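You operate a simulated robot arm through the tools that you are given. There is no shell and no other tool. Be economical: measure what you need, move in short steps, check, and stop when the job is done.

Carry out the task below with a simulated robot arm. There is one attempt and no reset: what you move stays moved.

Task
Push the film roller shut.

Only the result counts: the job must be done as asked and must still hold three seconds after the hand-in. Knocking over, shifting, dropping, spilling or breaking anything else fails it.

Robot
A 6-joint arm with a two-finger parallel gripper, fixed in place. Base frame: the origin is at the foot of the arm, x ahead of it, y to its left, z up; the work surface is at about z = 0.892. Units: m, rad, N and s.
With the tool pointing down near the work surface it reaches from about 0.24 to 0.66 m from the base axis. Its first joint turns from -1.152 to 1.152 rad. Payload 2.9 kg.
The TCP is the grasp point between the finger pads, 0.03 m short of the fingertips. In the tool frame z runs along the fingers and y along their closing line. The gripper opens to 0.11 m. The fingers are 0.02 m wide and 0.01 m thick; the gripper's body (0.048 by 0.112 m) begins 0.055 m behind the TCP.
Orientation is that of the tool frame in the base frame, as a unit quaternion [x, y, z, w]. With the fingers straight down and closing along the base's y, the tool's x points along the base's -x, its y along +y and its z along -z.

Tools
- The arm moves only by the tool arm_command. Its argument "series" is a list of rows, each a list of 7 numbers: the shift along the base's x, y, z in units of 300 mm (1.0 is 300 mm), then the turn, a rotation vector about the base's x, y, z in units of 60 degrees (1.0 is 60 degrees), then the finger opening in m, from 0 to 0.11. In form: [[tx, ty, tz, rx, ry, rz, gripper], ...]. A call has 1 to 12 rows; each row is the pose to reach, as a shift and turn from the pose commanded when the call began. A call with a number of a shift or a turn outside -1 to 1 is refused whole. Rows are played at 5 a second. More than 0.05 m and 0.15 rad between two rows, or a gripper value outside its range, and nothing of the call is played. Where a pose cannot be reached the arm comes as near as it can. A force on the tool above 40 N (or 10 N above the force at the start of the call, whichever is more), or a blocked arm, ends the call early, and 0.2 s more pass. Each finger travels about 0.108 m/s and halts on what it meets, pressing with about 38 N; the grip force reading is that of the motor and also rises with nothing between the fingers. The clock runs only during rows and for 0.2 s after the last one: add rows that repeat a pose to give the fingers time. It gives the time, the measured TCP pose, the force on the tool (base axes), the opening and the grip force at its end, in the units of the frame above (readings bear some noise), and new pictures: "show" is both (left out), scene, wrist or none.
- Cameras (640 x 400 px; columns grow to the right, rows downward): "scene" is fixed at [0.0715, 0.425, 1.391]; the picture's right is [-0.82, -0.57, 0.00], its down [-0.29, 0.41, -0.86] and it looks along [0.50, -0.71, -0.51] (base axes); focal length 317 px, centre (320, 200). "wrist" rides on the gripper at [0.072, 0.017, -0.103] in the tool frame; the picture's right is [-0.23, 0.97, 0.00], its down [-0.76, -0.18, -0.62] and it looks along [-0.61, -0.14, 0.78] (tool axes); focal length 222 px, centre (320, 200). There is no depth. A picture from a camera that has moved, and an enlarged one, comes with that camera's place and axes in the base frame and with its lens.
- close_up(camera, box): a new picture of the part [left, top, right, bottom] of that camera's present view, enlarged. It takes no simulated time.
- job_done(): hands the job in; it is judged then, once.

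Go step by step. Nothing tells you positions but the pictures and the camera data: compare them with the known pose of the tool, close in by small moves and look again before you grip or let go. The budget is 90 turns and 170 pictures, counting those below and the enlarged ones. Unless the task says otherwise, let go and move clear before handing in, and close with one line.

The tools are called after "Emit:" as a command line: name --pt "numbers of a row" for each row, then --argument value for the rest, lists and objects as JSON in quotes. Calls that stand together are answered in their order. arm_command: Moves the arm, as the interface text tells. Its arguments: {"type":"object","properties":{"series":{"type":"array","items":{"type":"array","items":{"type":"number"}}},"show":{"type":"string","enum":["both","scene","wrist","none"]}},"required":["series"]} The other tools are called the same way: close_up (camera, box) takes an enlarged picture of a part of a camera's view; job_done () hands the job in.

At the start:

```text
time: 0.0
tcp_pos: [0.3517, -0.051, 1.1186]
tcp_rot: [0.001, 1.0, 0.001, 0.0]
ft_force: [0.8, 0.7, 0.0]
opening: 0.1097
gripper_force: 0.1
```

scene: 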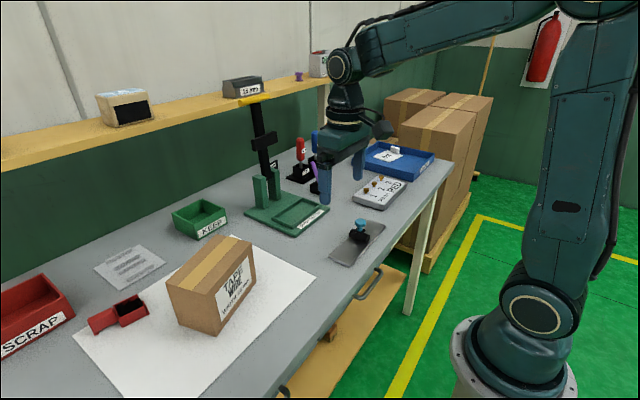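
wrist: 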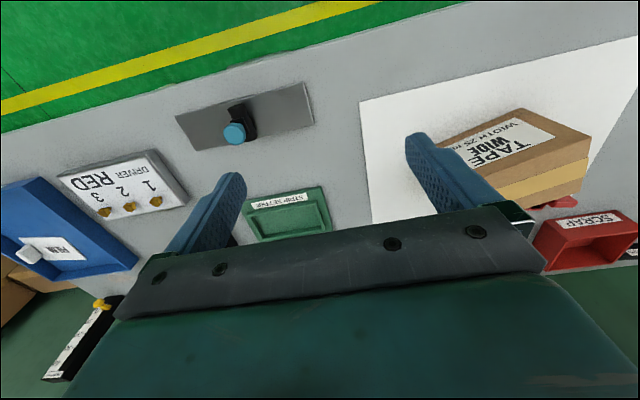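

I see a bench with several fixtures; I need to identify the "film roller". I'll zoom in first.

Emit:
close_up --camera "scene" --box '[330, 120, 450, 195]'

Emit:
close_up --camera "scene" --box '[0, 230, 270, 400]'

Emit:
close_up --camera "scene" --box '[230, 80, 400, 270]'

Emit:
close_up --camera "wrist" --box '[0, 80, 320, 280]'

```text
5.33 times, centred on (390, 158) of scene
camera zoom: at [0.0715, 0.425, 1.391], right [-0.82, -0.57, 0.0], down [-0.29, 0.41, -0.86], along [0.5, -0.71, -0.51], focal length 1690 px, centre (-53, 427)
```

zoom: 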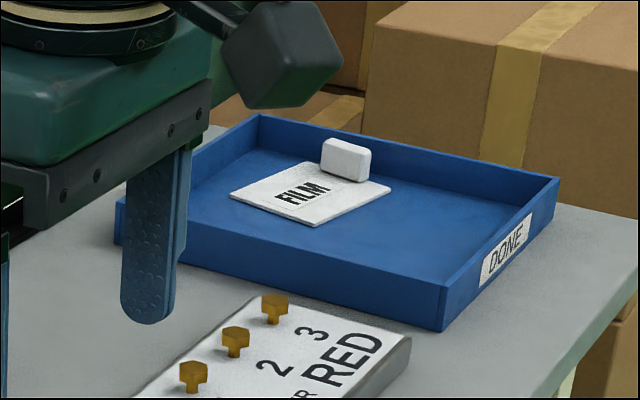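

```text
2.35 times, centred on (135, 315) of scene
camera zoom: at [0.0715, 0.425, 1.391], right [-0.82, -0.57, 0.0], down [-0.29, 0.41, -0.86], along [0.5, -0.71, -0.51], focal length 746 px, centre (755, -71)
```

zoom: 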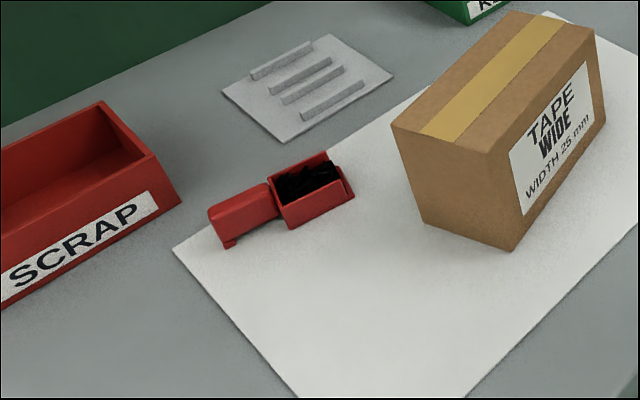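

```text
2.11 times, centred on (315, 175) of scene
camera zoom: at [0.0715, 0.425, 1.391], right [-0.82, -0.57, 0.0], down [-0.29, 0.41, -0.86], along [0.5, -0.71, -0.51], focal length 667 px, centre (330, 253)
```

zoom: 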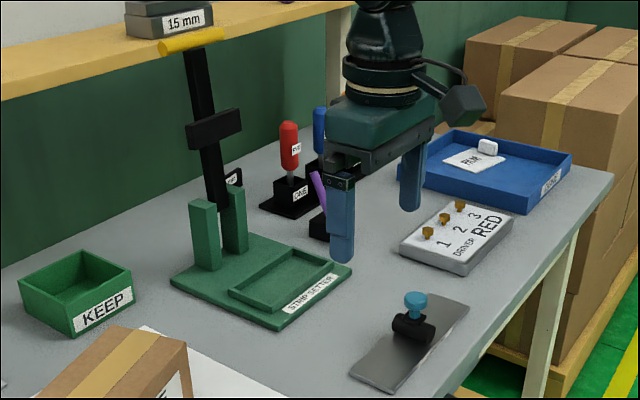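

```text
2.00 times, centred on (160, 180) of wrist
camera zoom: at [0.2787, -0.0334, 1.2227], right [0.23, 0.97, 0.0], down [0.76, -0.18, 0.62], along [0.61, -0.14, -0.78], focal length 444 px, centre (640, 240)
```

zoom: 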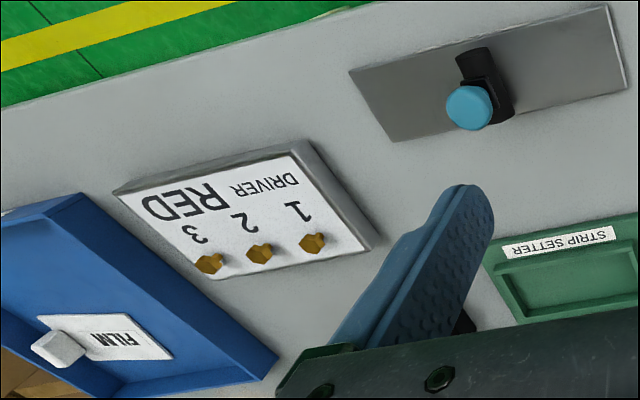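

The black cylinder with the blue knob on the grey plate looks roller-like; the red box with the open lid is another candidate. I'll look closer at both and the remaining items.

Emit:
close_up --camera "scene" --box '[320, 205, 400, 280]'

Emit:
close_up --camera "scene" --box '[80, 280, 160, 340]'

Emit:
close_up --camera "scene" --box '[240, 80, 340, 240]'

Emit:
close_up --camera "scene" --box '[80, 40, 340, 140]'

Emit:
close_up --camera "wrist" --box '[170, 75, 330, 165]'

```text
5.33 times, centred on (360, 242) of scene
camera zoom: at [0.0715, 0.425, 1.391], right [-0.82, -0.57, 0.0], down [-0.29, 0.41, -0.86], along [0.5, -0.71, -0.51], focal length 1690 px, centre (107, -27)
```

zoom: 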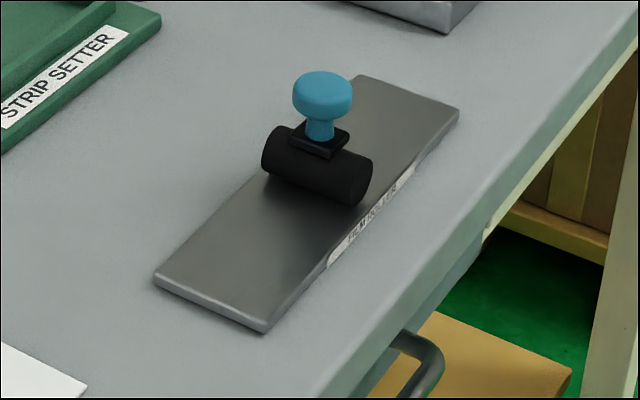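

```text
6.67 times, centred on (120, 310) of scene
camera zoom: at [0.0715, 0.425, 1.391], right [-0.82, -0.57, 0.0], down [-0.29, 0.41, -0.86], along [0.5, -0.71, -0.51], focal length 2113 px, centre (1653, -533)
```

zoom: 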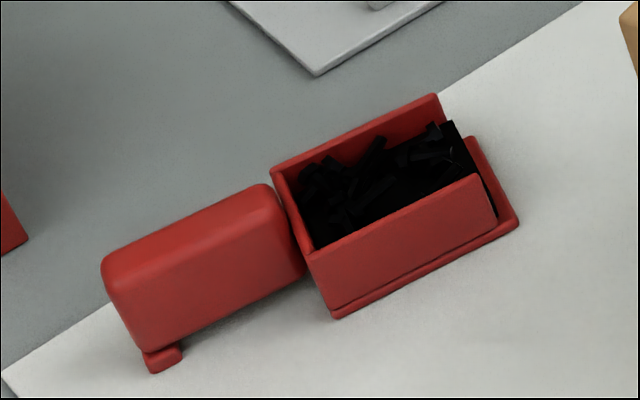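

```text
2.50 times, centred on (290, 160) of scene
camera zoom: at [0.0715, 0.425, 1.391], right [-0.82, -0.57, 0.0], down [-0.29, 0.41, -0.86], along [0.5, -0.71, -0.51], focal length 792 px, centre (395, 300)
```

zoom: 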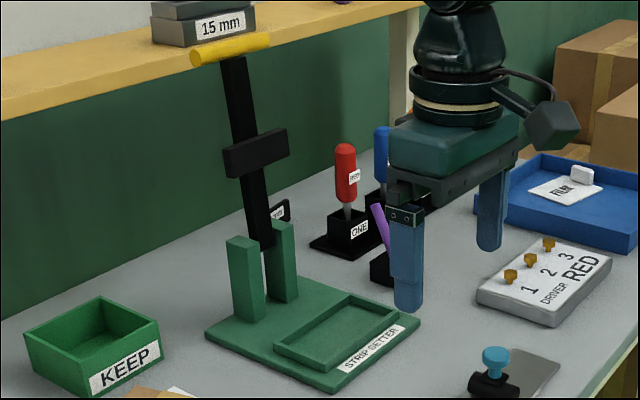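

```text
2.46 times, centred on (210, 90) of scene
camera zoom: at [0.0715, 0.425, 1.391], right [-0.82, -0.57, 0.0], down [-0.29, 0.41, -0.86], along [0.5, -0.71, -0.51], focal length 780 px, centre (591, 471)
```

zoom: 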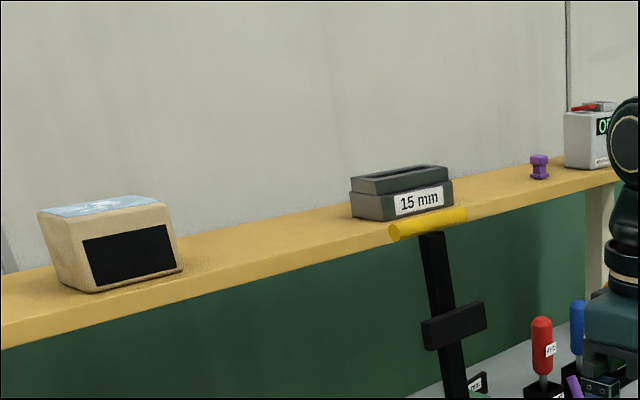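

```text
4.00 times, centred on (250, 120) of wrist
camera zoom: at [0.2787, -0.0334, 1.2227], right [0.23, 0.97, 0.0], down [0.76, -0.18, 0.62], along [0.61, -0.14, -0.78], focal length 888 px, centre (600, 520)
```

zoom: 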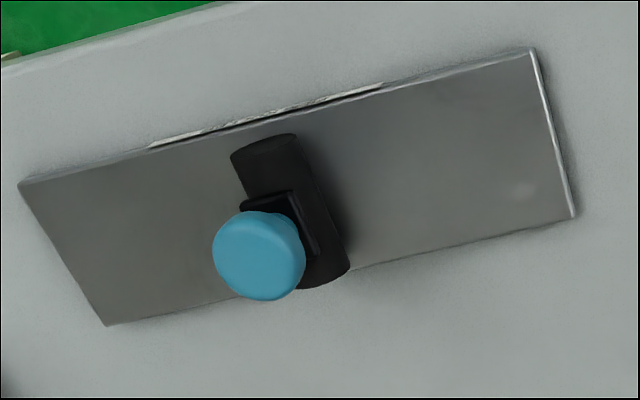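

The plate carries a "FILM ROLLER" label: the roller stands near x≈0.355, y≈-0.16 on a plate spanning y≈-0.25..-0.053. I'll bring the wrist camera closer to find which end is "shut".

Emit:
arm_command --pt "-0.08 -0.1 -0.05 0 0 0 0.11" --pt "-0.16 -0.2 -0.1 0 0 0 0.11" --pt "-0.23 -0.3 -0.15 0 0 0 0.11" --pt "-0.23 -0.35 -0.2 0 0 0 0.11"

```text
time: 1.0
tcp_pos: [0.2853, -0.1578, 1.0593]
tcp_rot: [0.0, 1.0, 0.0, 0.0]
ft_force: [-0.1, 0.1, -0.7]
opening: 0.1098
gripper_force: 0.1
camera wrist: at [0.211, -0.1395, 1.1623], right [0.23, 0.97, 0.0], down [0.76, -0.18, 0.62], along [0.61, -0.14, -0.78], focal length 222 px, centre (320, 200)
```

scene: 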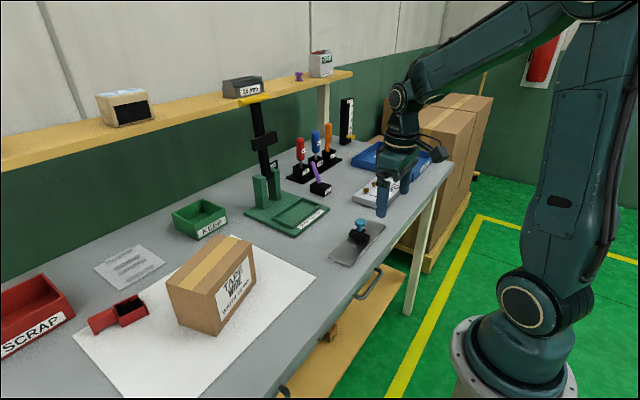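
wrist: 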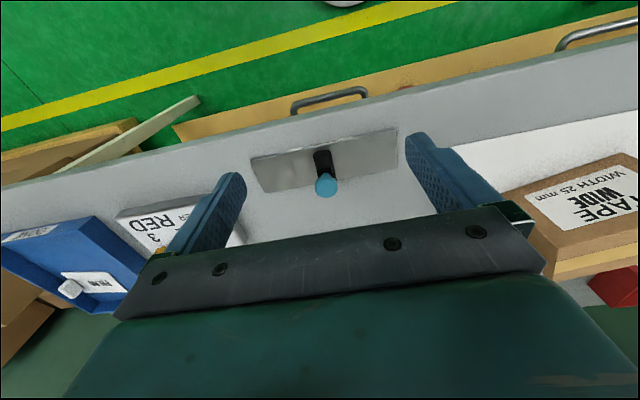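

Emit:
close_up --camera "wrist" --box '[235, 115, 415, 215]'

Emit:
close_up --camera "scene" --box '[320, 205, 400, 280]'

Emit:
close_up --camera "scene" --box '[280, 90, 370, 205]'

```text
3.56 times, centred on (325, 165) of wrist
camera zoom: at [0.211, -0.1395, 1.1623], right [0.23, 0.97, 0.0], down [0.76, -0.18, 0.62], along [0.61, -0.14, -0.78], focal length 790 px, centre (302, 324)
```

zoom: 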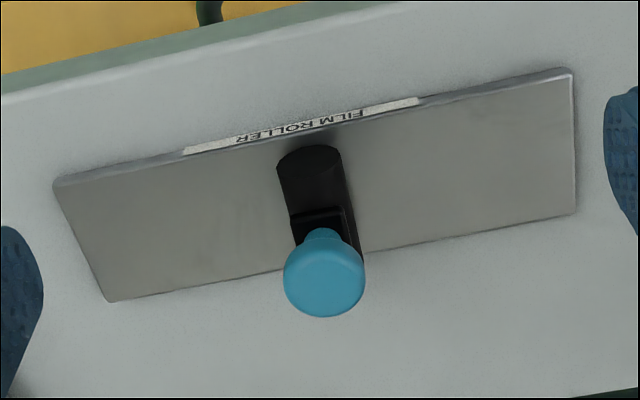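

```text
5.33 times, centred on (360, 242) of scene
camera zoom: at [0.0715, 0.425, 1.391], right [-0.82, -0.57, 0.0], down [-0.29, 0.41, -0.86], along [0.5, -0.71, -0.51], focal length 1690 px, centre (107, -27)
```

zoom: 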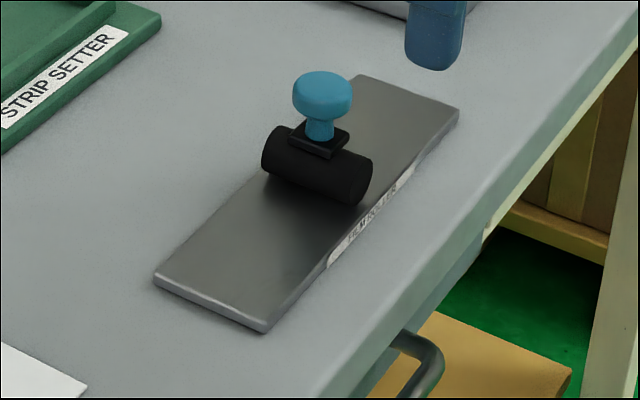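

```text
3.48 times, centred on (325, 148) of scene
camera zoom: at [0.0715, 0.425, 1.391], right [-0.82, -0.57, 0.0], down [-0.29, 0.41, -0.86], along [0.5, -0.71, -0.51], focal length 1102 px, centre (303, 383)
```

zoom: 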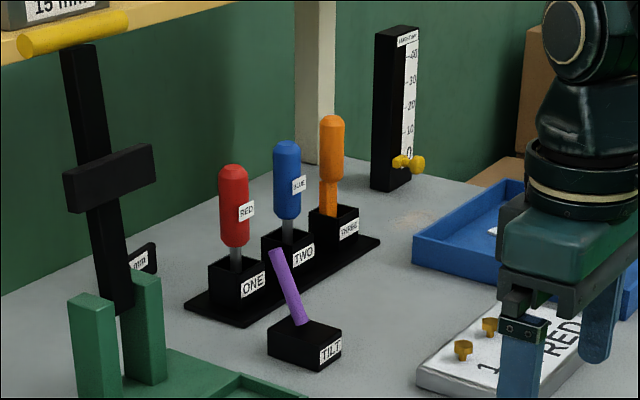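

Nothing marks the shut end, and the roller stands near mid-plate. I'll straddle the knob with the fingers from above and then feel the travel gently.

Emit:
arm_command --pt "0.1 0 0 0 0 0 0.07" --pt "0.2 0 0 0 0 0 0.07" --pt "0.24 0.01 -0.1 0 0 0 0.07" --pt "0.24 0.01 -0.17 0 0 0 0.07" --pt "0.24 0.01 -0.17 0 0 0 0.07"

Emit:
close_up --camera "scene" --box '[310, 180, 410, 280]'

```text
time: 2.2
tcp_pos: [0.3561, -0.1545, 1.0074]
tcp_rot: [0.001, 1.0, 0.0, 0.0]
ft_force: [-0.3, -0.7, -0.2]
opening: 0.0701
gripper_force: 0.0
camera wrist: at [0.2829, -0.1378, 1.111], right [0.23, 0.97, 0.0], down [0.76, -0.18, 0.62], along [0.61, -0.14, -0.78], focal length 222 px, centre (320, 200)
```

scene: 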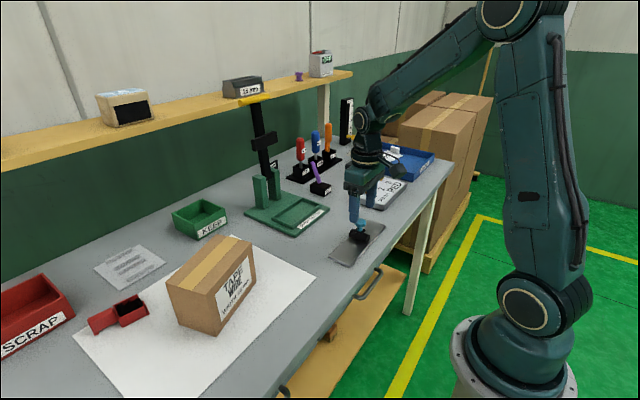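
wrist: 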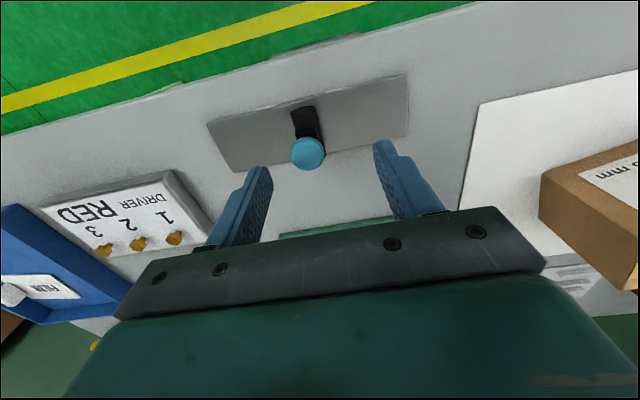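

```text
4.00 times, centred on (360, 230) of scene
camera zoom: at [0.0716, 0.425, 1.391], right [-0.82, -0.57, 0.0], down [-0.29, 0.41, -0.86], along [0.5, -0.71, -0.51], focal length 1268 px, centre (160, 80)
```

zoom: 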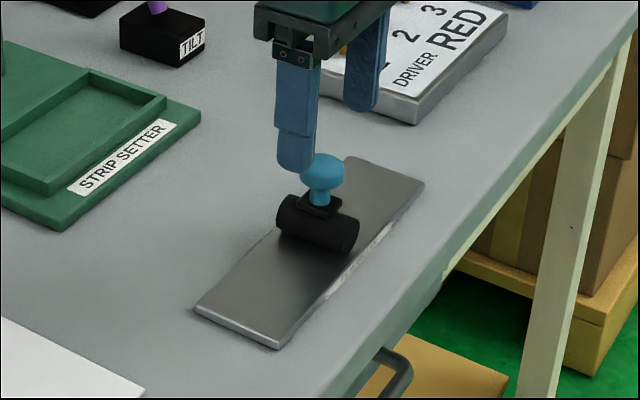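

The knob is at about (0.362, -0.163, 0.947), roller roughly mid-plate. I'll centre on it and lower the fingers either side of it.

Emit:
arm_command --pt "0.015 -0.03 0 0 0 0 0.07" --pt "0.015 -0.03 -0.08 0 0 0 0.07" --pt "0.015 -0.03 -0.15 0 0 0 0.07" --pt "0.015 -0.03 -0.215 0 0 0 0.07" --pt "0.015 -0.03 -0.215 0 0 0 0.07"

Emit:
close_up --camera "scene" --box '[310, 180, 410, 280]'

```text
time: 3.4
tcp_pos: [0.359, -0.1614, 0.9433]
tcp_rot: [0.0, 1.0, 0.0, 0.0]
ft_force: [0.1, 0.5, 0.0]
opening: 0.0699
gripper_force: 0.0
camera wrist: at [0.2861, -0.1446, 1.0477], right [0.23, 0.97, 0.0], down [0.76, -0.18, 0.62], along [0.61, -0.14, -0.78], focal length 222 px, centre (320, 200)
```

scene: 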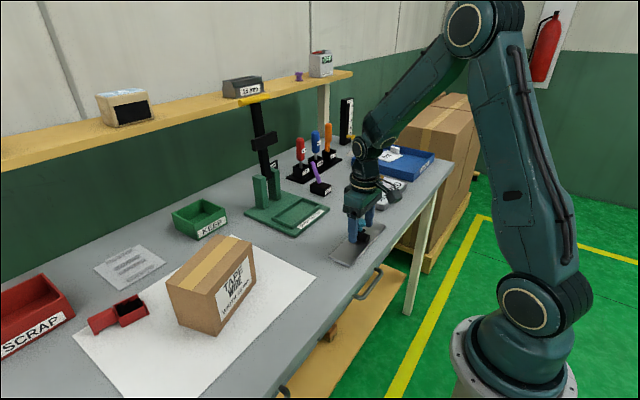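
wrist: 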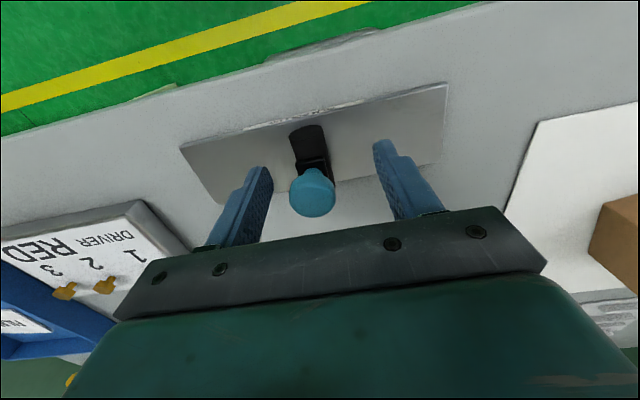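

```text
4.00 times, centred on (360, 230) of scene
camera zoom: at [0.0715, 0.425, 1.391], right [-0.82, -0.57, 0.0], down [-0.29, 0.41, -0.86], along [0.5, -0.71, -0.51], focal length 1268 px, centre (160, 80)
```

zoom: 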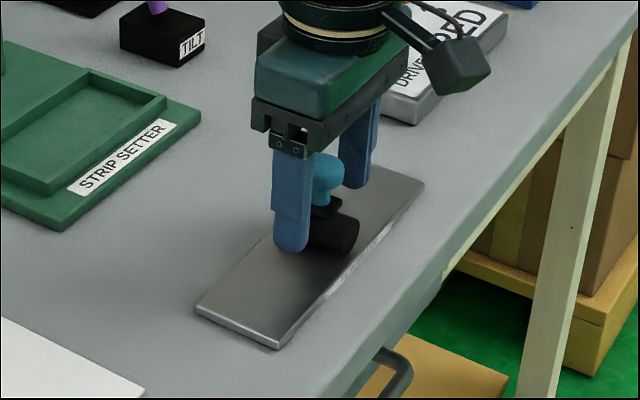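

The fingers straddle the knob and roller cleanly. I'll push gently toward -y in small steps to feel whether it travels.

Emit:
arm_command --pt "0 0.03 0 0 0 0 0.07" --pt "0 0.06 0 0 0 0 0.07" --pt "0 0.08 0 0 0 0 0.07" --pt "0 0.1 0 0 0 0 0.07" --pt "0 0.12 0 0 0 0 0.07" --pt "0 0.14 0 0 0 0 0.07"

Emit:
close_up --camera "scene" --box '[310, 180, 410, 280]'

```text
time: 4.8
tcp_pos: [0.3598, -0.121, 0.9436]
tcp_rot: [-0.001, 1.0, -0.001, -0.001]
ft_force: [1.0, -0.7, 2.1]
opening: 0.0702
gripper_force: 0.4
camera wrist: at [0.2864, -0.1026, 1.0471], right [0.23, 0.97, 0.0], down [0.76, -0.18, 0.62], along [0.61, -0.14, -0.78], focal length 222 px, centre (320, 200)
```

scene: 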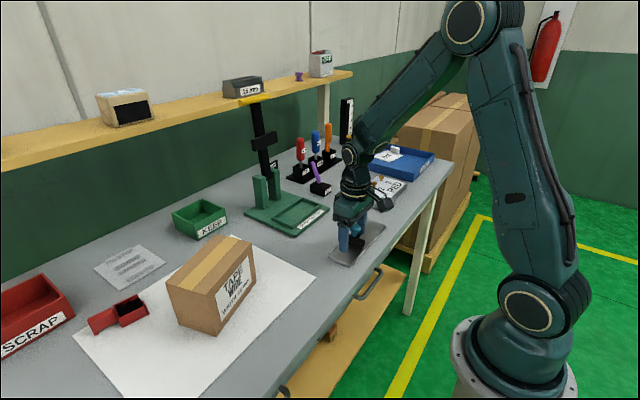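
wrist: 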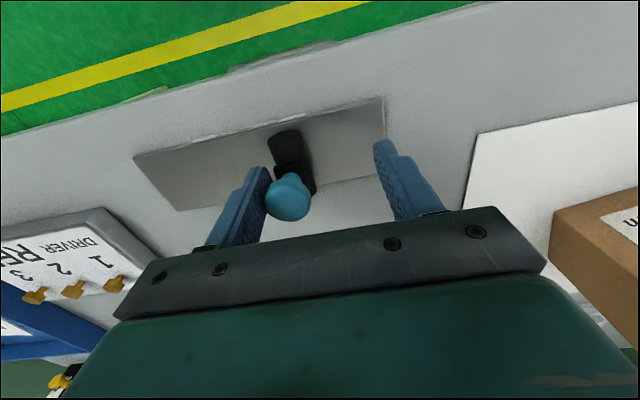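

```text
4.00 times, centred on (360, 230) of scene
camera zoom: at [0.0715, 0.4249, 1.391], right [-0.82, -0.57, 0.0], down [-0.29, 0.41, -0.86], along [0.5, -0.71, -0.51], focal length 1268 px, centre (160, 80)
```

zoom: 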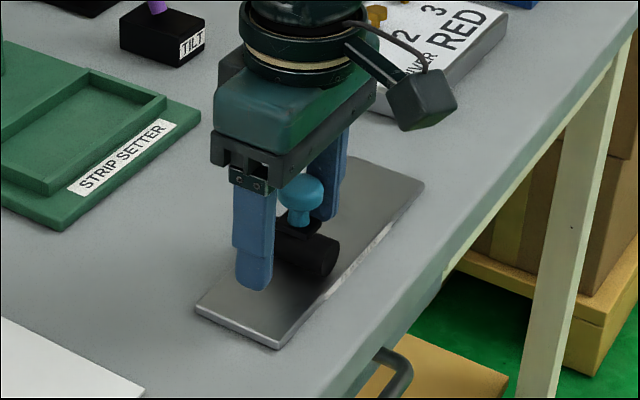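

Correction: I said -y last time, but the rows I sent pushed toward +y. The roller slid about 0.02 m at roughly 1 N, so it moves freely along the plate; I'll continue +y until I feel a stop.

Emit:
arm_command --pt "0 0.03 0 0 0 0 0.07" --pt "0 0.06 0 0 0 0 0.07" --pt "0 0.09 0 0 0 0 0.07" --pt "0 0.12 0 0 0 0 0.07" --pt "0 0.15 0 0 0 0 0.07" --pt "0 0.18 0 0 0 0 0.07" --pt "0 0.21 0 0 0 0 0.07" --pt "0 0.24 0 0 0 0 0.07"

Emit:
close_up --camera "scene" --box '[310, 180, 410, 280]'

```text
time: 6.3
tcp_pos: [0.361, -0.07, 0.9426]
tcp_rot: [0.011, 1.0, -0.008, 0.001]
ft_force: [5.3, -27.1, -13.2]
opening: 0.0832
gripper_force: 13.9
stopped in row 7: the force on the tool passed its limit (the readings are from after the stop); the commanded pose is now the measured one
camera wrist: at [0.2875, -0.0505, 1.046], right [0.25, 0.97, -0.02], down [0.76, -0.18, 0.63], along [0.61, -0.17, -0.78], focal length 222 px, centre (320, 200)
```

scene: 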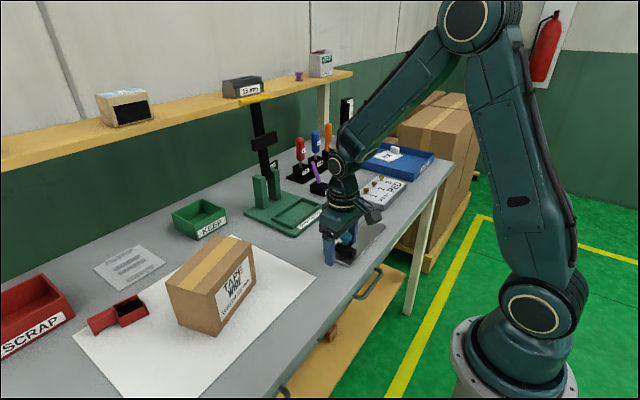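
wrist: 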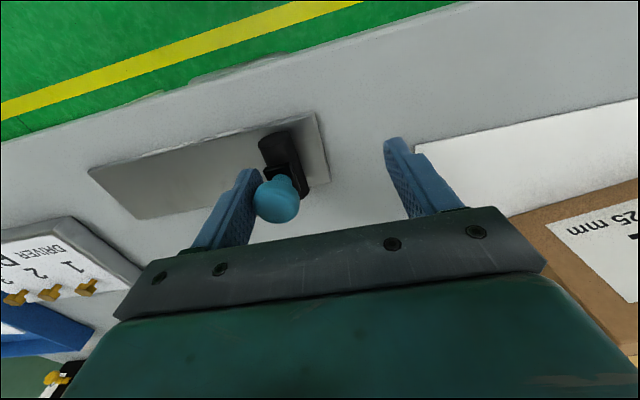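

```text
4.00 times, centred on (360, 230) of scene
camera zoom: at [0.0718, 0.4242, 1.3913], right [-0.82, -0.57, 0.0], down [-0.29, 0.41, -0.86], along [0.5, -0.71, -0.51], focal length 1268 px, centre (160, 80)
```

zoom: 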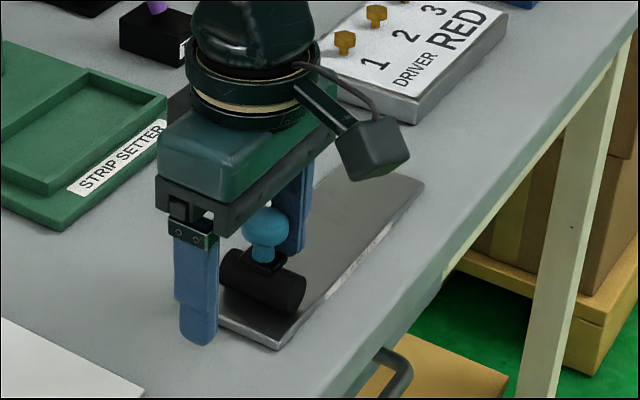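

There's a firm stop at the +y end and the plate hasn't moved. Before deciding which end is "shut", I'll feel the other end too, to compare the travel.

Emit:
arm_command --pt "0 -0.04 0.01 0 0 0 0.07" --pt "0 -0.1 0 0 0 0 0.07" --pt "0 -0.15 0 0 0 0 0.07" --pt "0 -0.2 0 0 0 0 0.07" --pt "0 -0.25 0 0 0 0 0.07" --pt "0 -0.3 0 0 0 0 0.07" --pt "0 -0.35 0 0 0 0 0.07"

Emit:
close_up --camera "scene" --box '[310, 180, 410, 280]'

```text
time: 7.9
tcp_pos: [0.3591, -0.1733, 0.9435]
tcp_rot: [0.006, 1.0, -0.005, 0.0]
ft_force: [0.3, 0.7, 0.1]
opening: 0.0704
gripper_force: 0.3
camera wrist: at [0.2869, -0.1535, 1.0469], right [0.24, 0.97, -0.01], down [0.76, -0.18, 0.63], along [0.61, -0.16, -0.78], focal length 222 px, centre (320, 200)
```

scene: 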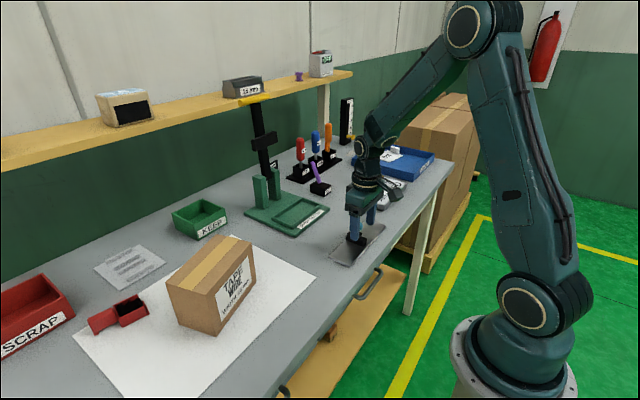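
wrist: 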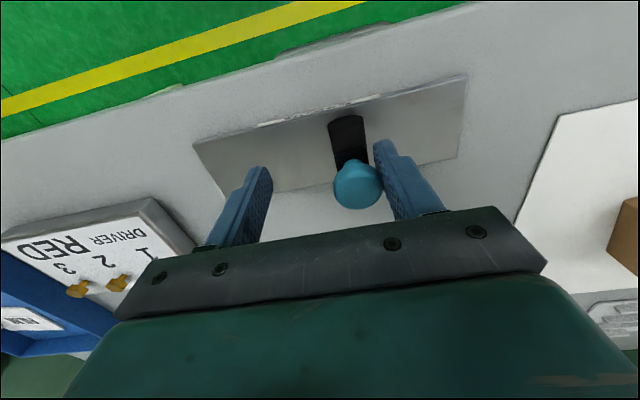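

```text
4.00 times, centred on (360, 230) of scene
camera zoom: at [0.0715, 0.425, 1.391], right [-0.82, -0.57, 0.0], down [-0.29, 0.41, -0.86], along [0.5, -0.71, -0.51], focal length 1268 px, centre (160, 80)
```

zoom: 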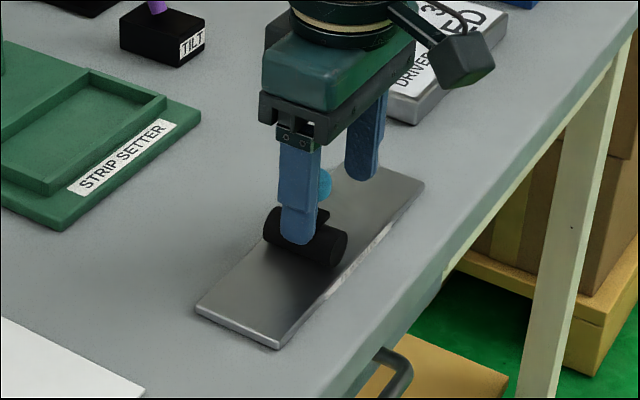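

Emit:
arm_command --pt "0 -0.04 0 0 0 0 0.07" --pt "0 -0.08 0 0 0 0 0.07" --pt "0 -0.11 0 0 0 0 0.07" --pt "0 -0.14 0 0 0 0 0.07" --pt "0 -0.17 0 0 0 0 0.07" --pt "0 -0.2 0 0 0 0 0.07" --pt "0 -0.23 0 0 0 0 0.07" --pt "0 -0.26 0 0 0 0 0.07" --pt "0 -0.29 0 0 0 0 0.07"

Emit:
close_up --camera "scene" --box '[310, 180, 410, 280]'

```text
time: 9.9
tcp_pos: [0.36, -0.2597, 0.9427]
tcp_rot: [0.005, 1.0, -0.005, 0.0]
ft_force: [0.1, 0.6, -0.8]
opening: 0.0702
gripper_force: 0.3
camera wrist: at [0.2877, -0.2403, 1.0468], right [0.24, 0.97, -0.01], down [0.76, -0.18, 0.63], along [0.61, -0.16, -0.78], focal length 222 px, centre (320, 200)
```

scene: 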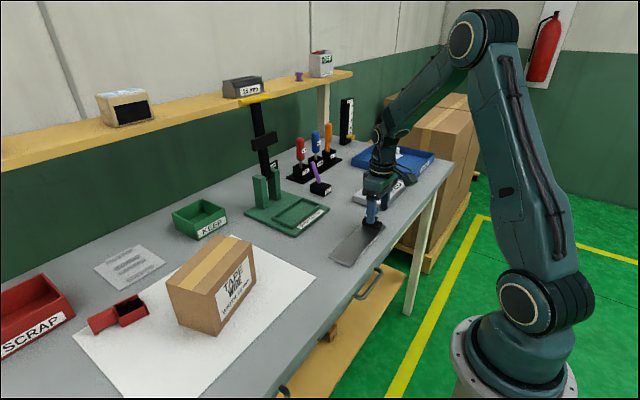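
wrist: 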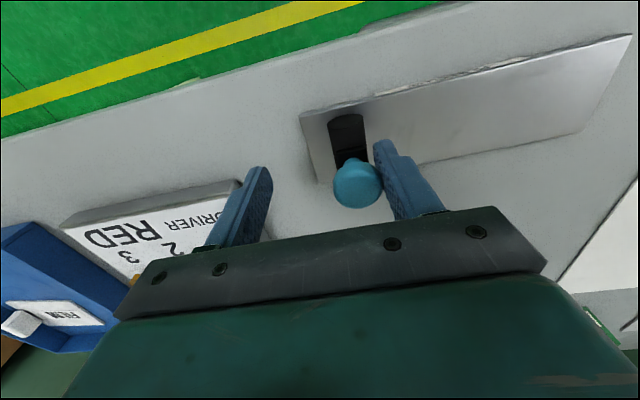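

```text
4.00 times, centred on (360, 230) of scene
camera zoom: at [0.0716, 0.425, 1.391], right [-0.82, -0.57, 0.0], down [-0.29, 0.41, -0.86], along [0.5, -0.71, -0.51], focal length 1268 px, centre (160, 80)
```

zoom: 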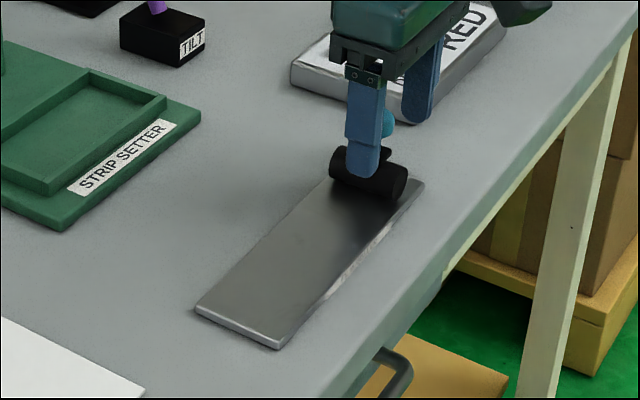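

No stop yet at y≈-0.237, and the outer finger is getting near the DRIVER block. I'll narrow the opening to stay clear and go on in small steps.

Emit:
arm_command --pt "0 0.025 0 0 0 0 0.06" --pt "0 0.035 0 0 0 0 0.05" --pt "0 0.035 0 0 0 0 0.05" --pt "0 0.02 0 0 0 0 0.05" --pt "0 0.005 0 0 0 0 0.05" --pt "0 -0.01 0 0 0 0 0.05" --pt "0 -0.025 0 0 0 0 0.05" --pt "0 -0.04 0 0 0 0 0.05"

Emit:
close_up --camera "scene" --box '[310, 180, 410, 280]'

```text
time: 11.6
tcp_pos: [0.3625, -0.2592, 0.9431]
tcp_rot: [-0.005, 1.0, 0.004, -0.001]
ft_force: [1.6, 26.2, 7.7]
opening: 0.0631
gripper_force: 12.6
stopped in row 8: the force on the tool passed its limit (the readings are from after the stop); the commanded pose is now the measured one
camera wrist: at [0.288, -0.2429, 1.0464], right [0.22, 0.98, 0.01], down [0.76, -0.18, 0.62], along [0.61, -0.13, -0.78], focal length 222 px, centre (320, 200)
```

scene: 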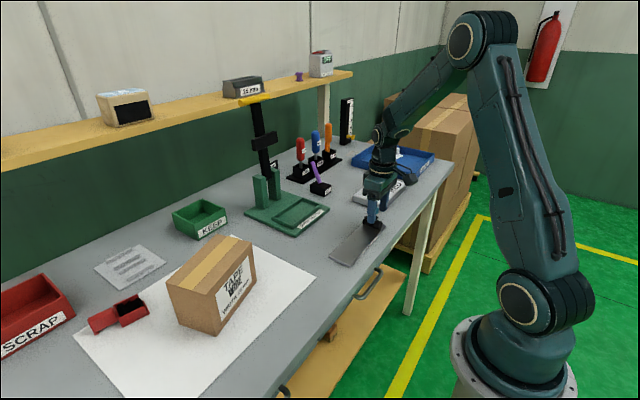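
wrist: 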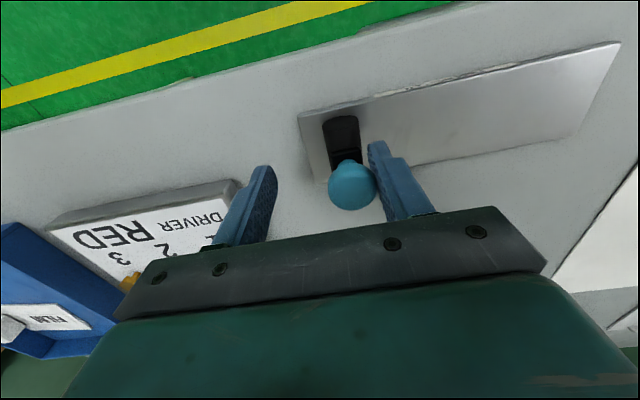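

```text
4.00 times, centred on (360, 230) of scene
camera zoom: at [0.0715, 0.4257, 1.3908], right [-0.82, -0.57, 0.0], down [-0.29, 0.41, -0.86], along [0.5, -0.71, -0.5], focal length 1268 px, centre (160, 80)
```

zoom: 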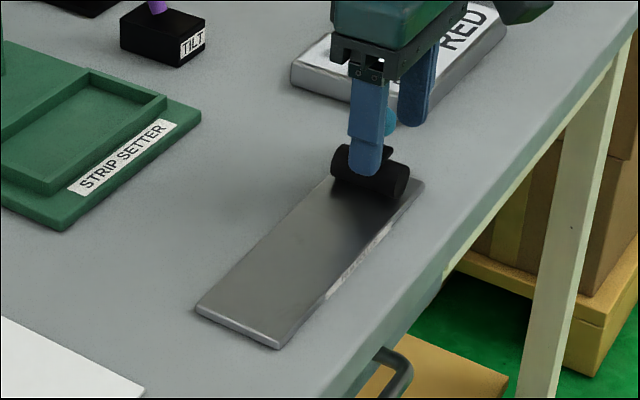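

Both ends have stops (knob at about -0.098 and -0.241), and the start was midway, so travel alone doesn't tell which is shut. I'll back off and look for cues, including the displays on the shelf.

Emit:
arm_command --pt "0 -0.02 0 0 0 0 0.063" --pt "0 -0.01 0.1 0 0 0 0.063" --pt "0 0 0.23 0 0 0 0.063" --pt "-0.12 0 0.33 0 0 0 0.08" --pt "-0.24 0.05 0.33 0 0 0 0.1"

Emit:
close_up --camera "scene" --box '[290, 40, 350, 85]'

Emit:
close_up --camera "scene" --box '[320, 195, 400, 275]'

Emit:
close_up --camera "wrist" --box '[240, 80, 460, 220]'

```text
time: 12.8
tcp_pos: [0.2897, -0.248, 1.0425]
tcp_rot: [0.001, 1.0, -0.001, 0.001]
ft_force: [-0.7, -0.1, -0.4]
opening: 0.0999
gripper_force: 0.0
camera wrist: at [0.2164, -0.2311, 1.1457], right [0.23, 0.97, 0.0], down [0.76, -0.18, 0.62], along [0.61, -0.14, -0.78], focal length 222 px, centre (320, 200)
```

scene: 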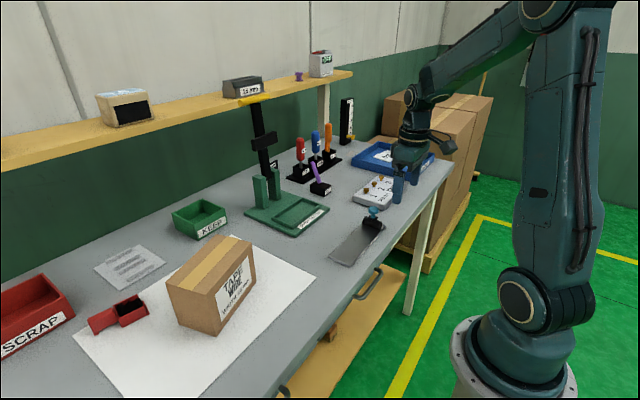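
wrist: 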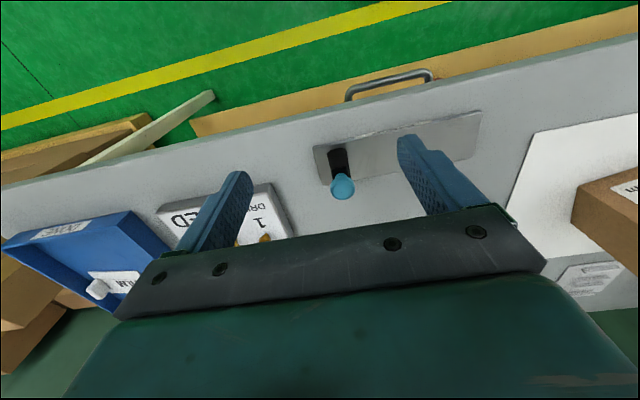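

```text
8.89 times, centred on (320, 62) of scene
camera zoom: at [0.0716, 0.425, 1.391], right [-0.82, -0.57, 0.0], down [-0.29, 0.41, -0.86], along [0.5, -0.71, -0.51], focal length 2817 px, centre (320, 1422)
```

zoom: 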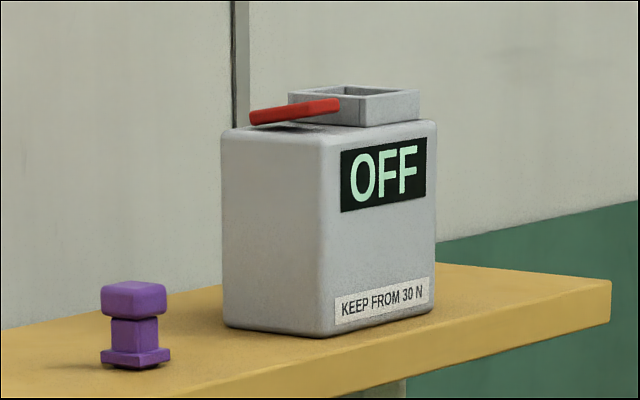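

```text
5.00 times, centred on (360, 235) of scene
camera zoom: at [0.0716, 0.425, 1.391], right [-0.82, -0.57, 0.0], down [-0.29, 0.41, -0.86], along [0.5, -0.71, -0.51], focal length 1584 px, centre (120, 25)
```

zoom: 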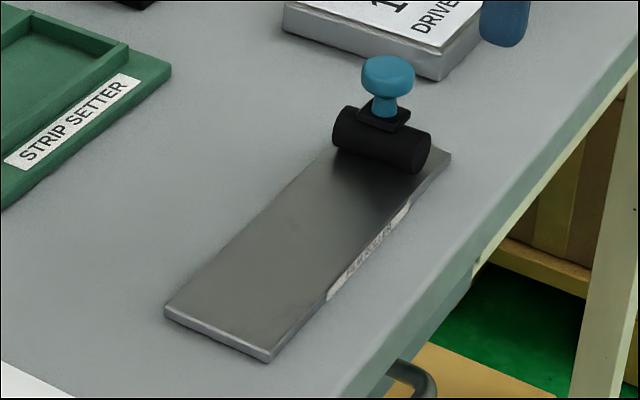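

```text
2.86 times, centred on (350, 150) of wrist
camera zoom: at [0.2164, -0.2311, 1.1457], right [0.23, 0.97, 0.0], down [0.76, -0.18, 0.62], along [0.61, -0.14, -0.78], focal length 635 px, centre (234, 343)
```

zoom: 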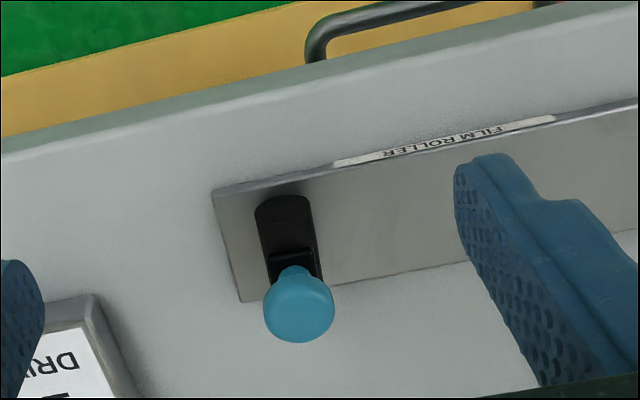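

Nothing on the plate distinguishes the ends. I'll check the shelf screen and the sheet on the bench for any instruction.

Emit:
close_up --camera "scene" --box '[85, 75, 165, 135]'

Emit:
close_up --camera "scene" --box '[85, 235, 175, 295]'

Emit:
close_up --camera "scene" --box '[340, 215, 400, 255]'

```text
6.67 times, centred on (125, 105) of scene
camera zoom: at [0.0716, 0.425, 1.391], right [-0.82, -0.57, 0.0], down [-0.29, 0.41, -0.86], along [0.5, -0.71, -0.51], focal length 2113 px, centre (1620, 833)
```

zoom: 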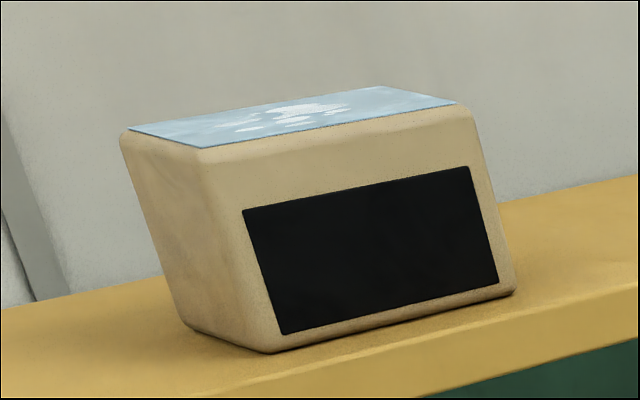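

```text
6.67 times, centred on (130, 265) of scene
camera zoom: at [0.0716, 0.425, 1.391], right [-0.82, -0.57, 0.0], down [-0.29, 0.41, -0.86], along [0.5, -0.71, -0.51], focal length 2113 px, centre (1587, -233)
```

zoom: 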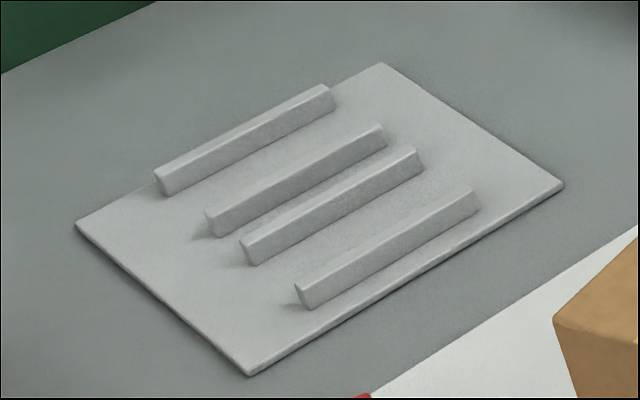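

```text
10.00 times, centred on (370, 235) of scene
camera zoom: at [0.0716, 0.425, 1.391], right [-0.82, -0.57, 0.0], down [-0.29, 0.41, -0.86], along [0.5, -0.71, -0.51], focal length 3169 px, centre (-180, -150)
```

zoom: 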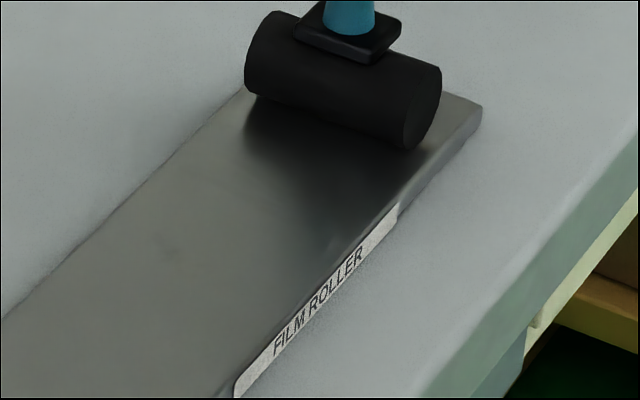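

No cue there either. I'll check whether one end has a latch or detent (a "shut" feel), by easing the roller off each stop and reading the force; first this -y end.

Emit:
arm_command --pt "0.12 0.015 -0.02 0 0 0 0.07" --pt "0.234 0.02 -0.05 0 0 0 0.07" --pt "0.234 0.02 -0.16 0 0 0 0.07" --pt "0.234 0.02 -0.25 0 0 0 0.07" --pt "0.234 0.02 -0.332 0 0 0 0.05" --pt "0.234 0.02 -0.332 0 0 0 0.05" --pt "0.234 0.04 -0.332 0 0 0 0.05"

```text
time: 14.4
tcp_pos: [0.36, -0.2369, 0.9416]
tcp_rot: [0.0, 1.0, 0.0, 0.001]
ft_force: [-0.3, 1.0, -1.1]
opening: 0.0501
gripper_force: 0.0
camera wrist: at [0.2864, -0.2201, 1.0447], right [0.23, 0.97, 0.0], down [0.76, -0.18, 0.62], along [0.61, -0.14, -0.78], focal length 222 px, centre (320, 200)
```

scene: 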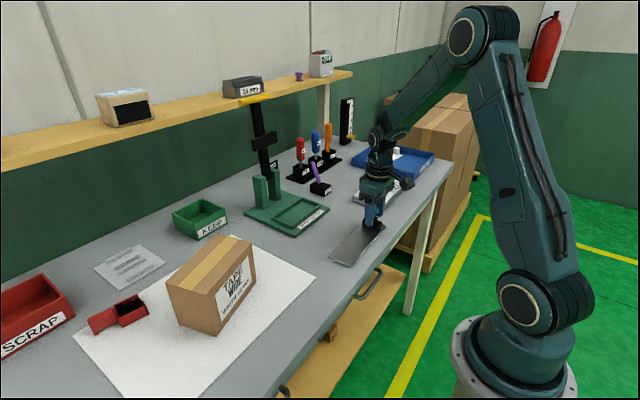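
wrist: 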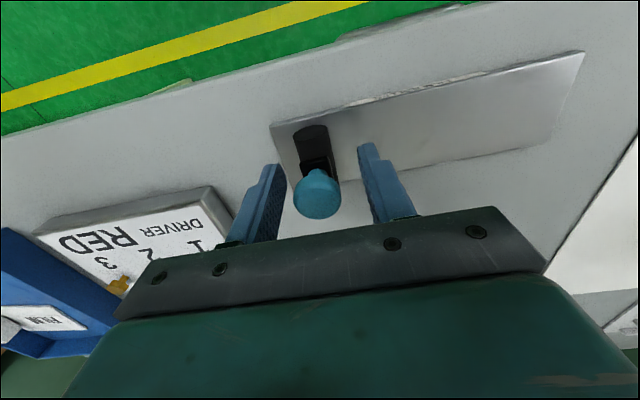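

Emit:
arm_command --pt "0 0.02 0 0 0 0 0.05" --show "none"

Emit:
arm_command --pt "0 0.007 0 0 0 0 0.05" --show "none"

Emit:
arm_command --pt "0 0.007 0 0 0 0 0.05" --show "none"

Emit:
arm_command --pt "0 0.007 0 0 0 0 0.05" --show "none"

Emit:
arm_command --pt "0 0.007 0 0 0 0 0.05" --show "none"

Emit:
arm_command --pt "0 0.007 0 0 0 0 0.05" --show "none"

Emit:
arm_command --pt "0 0.02 0 0 0 0 0.05" --show "wrist"

```text
time: 14.8
tcp_pos: [0.3592, -0.2314, 0.9418]
tcp_rot: [0.0, 1.0, 0.0, 0.001]
ft_force: [0.2, -0.4, 0.1]
opening: 0.0498
gripper_force: 0.0
```

```text
time: 15.2
tcp_pos: [0.3604, -0.2285, 0.941]
tcp_rot: [-0.001, 1.0, 0.0, 0.0]
ft_force: [0.1, -0.7, 0.7]
opening: 0.0503
gripper_force: 0.1
```

```text
time: 15.6
tcp_pos: [0.3605, -0.2276, 0.9412]
tcp_rot: [0.0, 1.0, 0.0, 0.001]
ft_force: [0.9, 0.3, 0.2]
opening: 0.0504
gripper_force: 0.0
```

```text
time: 16.0
tcp_pos: [0.3609, -0.2237, 0.9432]
tcp_rot: [-0.001, 1.0, 0.0, 0.001]
ft_force: [0.6, -0.7, -0.5]
opening: 0.0502
gripper_force: 0.2
```

```text
time: 16.4
tcp_pos: [0.3596, -0.2224, 0.9422]
tcp_rot: [0.0, 1.0, 0.0, 0.001]
ft_force: [-0.3, -0.1, 0.4]
opening: 0.0504
gripper_force: 0.0
```

```text
time: 16.8
tcp_pos: [0.3596, -0.2192, 0.9418]
tcp_rot: [0.0, 1.0, 0.0, 0.0]
ft_force: [-0.3, -0.3, -0.4]
opening: 0.0505
gripper_force: 0.5
```

```text
time: 17.2
tcp_pos: [0.3579, -0.2132, 0.942]
tcp_rot: [-0.001, 1.0, 0.001, 0.001]
ft_force: [0.0, -0.7, -0.5]
opening: 0.0506
gripper_force: 0.0
camera wrist: at [0.2857, -0.1966, 1.0455], right [0.23, 0.97, 0.0], down [0.76, -0.18, 0.62], along [0.61, -0.14, -0.78], focal length 222 px, centre (320, 200)
```

wrist: 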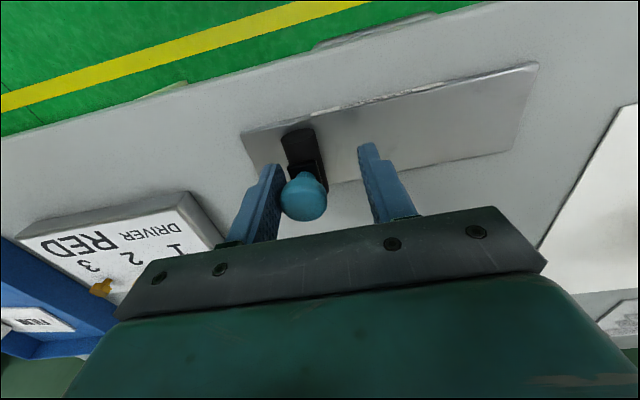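

There's no detent at the -y end. I'll now slide it to the +y end and do the same test there.

Emit:
arm_command --pt "0 0.05 0 0 0 0 0.05" --pt "0 0.1 0 0 0 0 0.05" --pt "0 0.15 0 0 0 0 0.05" --pt "0 0.2 0 0 0 0 0.05" --pt "0 0.25 0 0 0 0 0.05" --pt "0 0.3 0 0 0 0 0.05" --pt "0 0.34 0 0 0 0 0.05" --pt "0 0.37 0 0 0 0 0.05" --pt "0 0.4 0 0 0 0 0.05" --show "none"

Emit:
arm_command --pt "0 0.007 0 0 0 0 0.05" --show "none"

Emit:
arm_command --pt "0 0.007 0 0 0 0 0.05" --show "none"

Emit:
arm_command --pt "0 0.007 0 0 0 0 0.05" --show "none"

Emit:
arm_command --pt "0 0.007 0 0 0 0 0.05" --show "wrist"

```text
time: 19.2
tcp_pos: [0.3596, -0.094, 0.9417]
tcp_rot: [0.0, 1.0, 0.0, 0.001]
ft_force: [-0.3, -0.2, -1.6]
opening: 0.0503
gripper_force: 0.4
```

```text
time: 19.6
tcp_pos: [0.3596, -0.0921, 0.9416]
tcp_rot: [0.001, 1.0, 0.0, 0.001]
ft_force: [0.2, -0.6, -0.2]
opening: 0.0504
gripper_force: 0.1
```

```text
time: 20.0
tcp_pos: [0.3594, -0.0897, 0.9415]
tcp_rot: [0.0, 1.0, 0.0, 0.0]
ft_force: [0.0, 0.1, 0.9]
opening: 0.0503
gripper_force: 0.1
```

```text
time: 20.4
tcp_pos: [0.3596, -0.0879, 0.941]
tcp_rot: [0.0, 1.0, 0.0, 0.0]
ft_force: [-0.1, -2.3, -0.9]
opening: 0.0512
gripper_force: 1.9
```

```text
time: 20.8
tcp_pos: [0.3588, -0.0883, 0.9422]
tcp_rot: [0.001, 1.0, -0.001, 0.0]
ft_force: [-5.5, -7.0, 2.1]
opening: 0.0535
gripper_force: 3.7
camera wrist: at [0.2865, -0.0692, 1.0458], right [0.23, 0.97, 0.0], down [0.76, -0.18, 0.62], along [0.61, -0.14, -0.78], focal length 222 px, centre (320, 200)
```

wrist: 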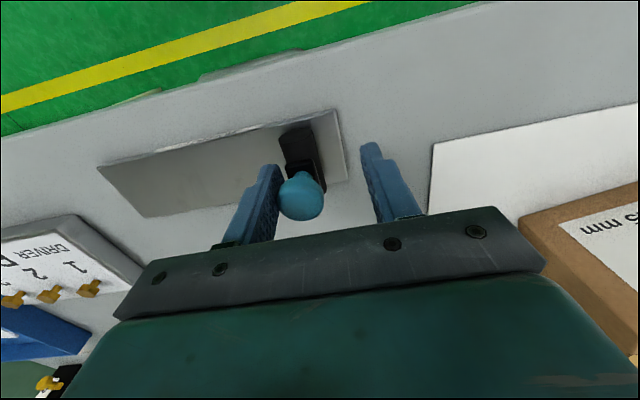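

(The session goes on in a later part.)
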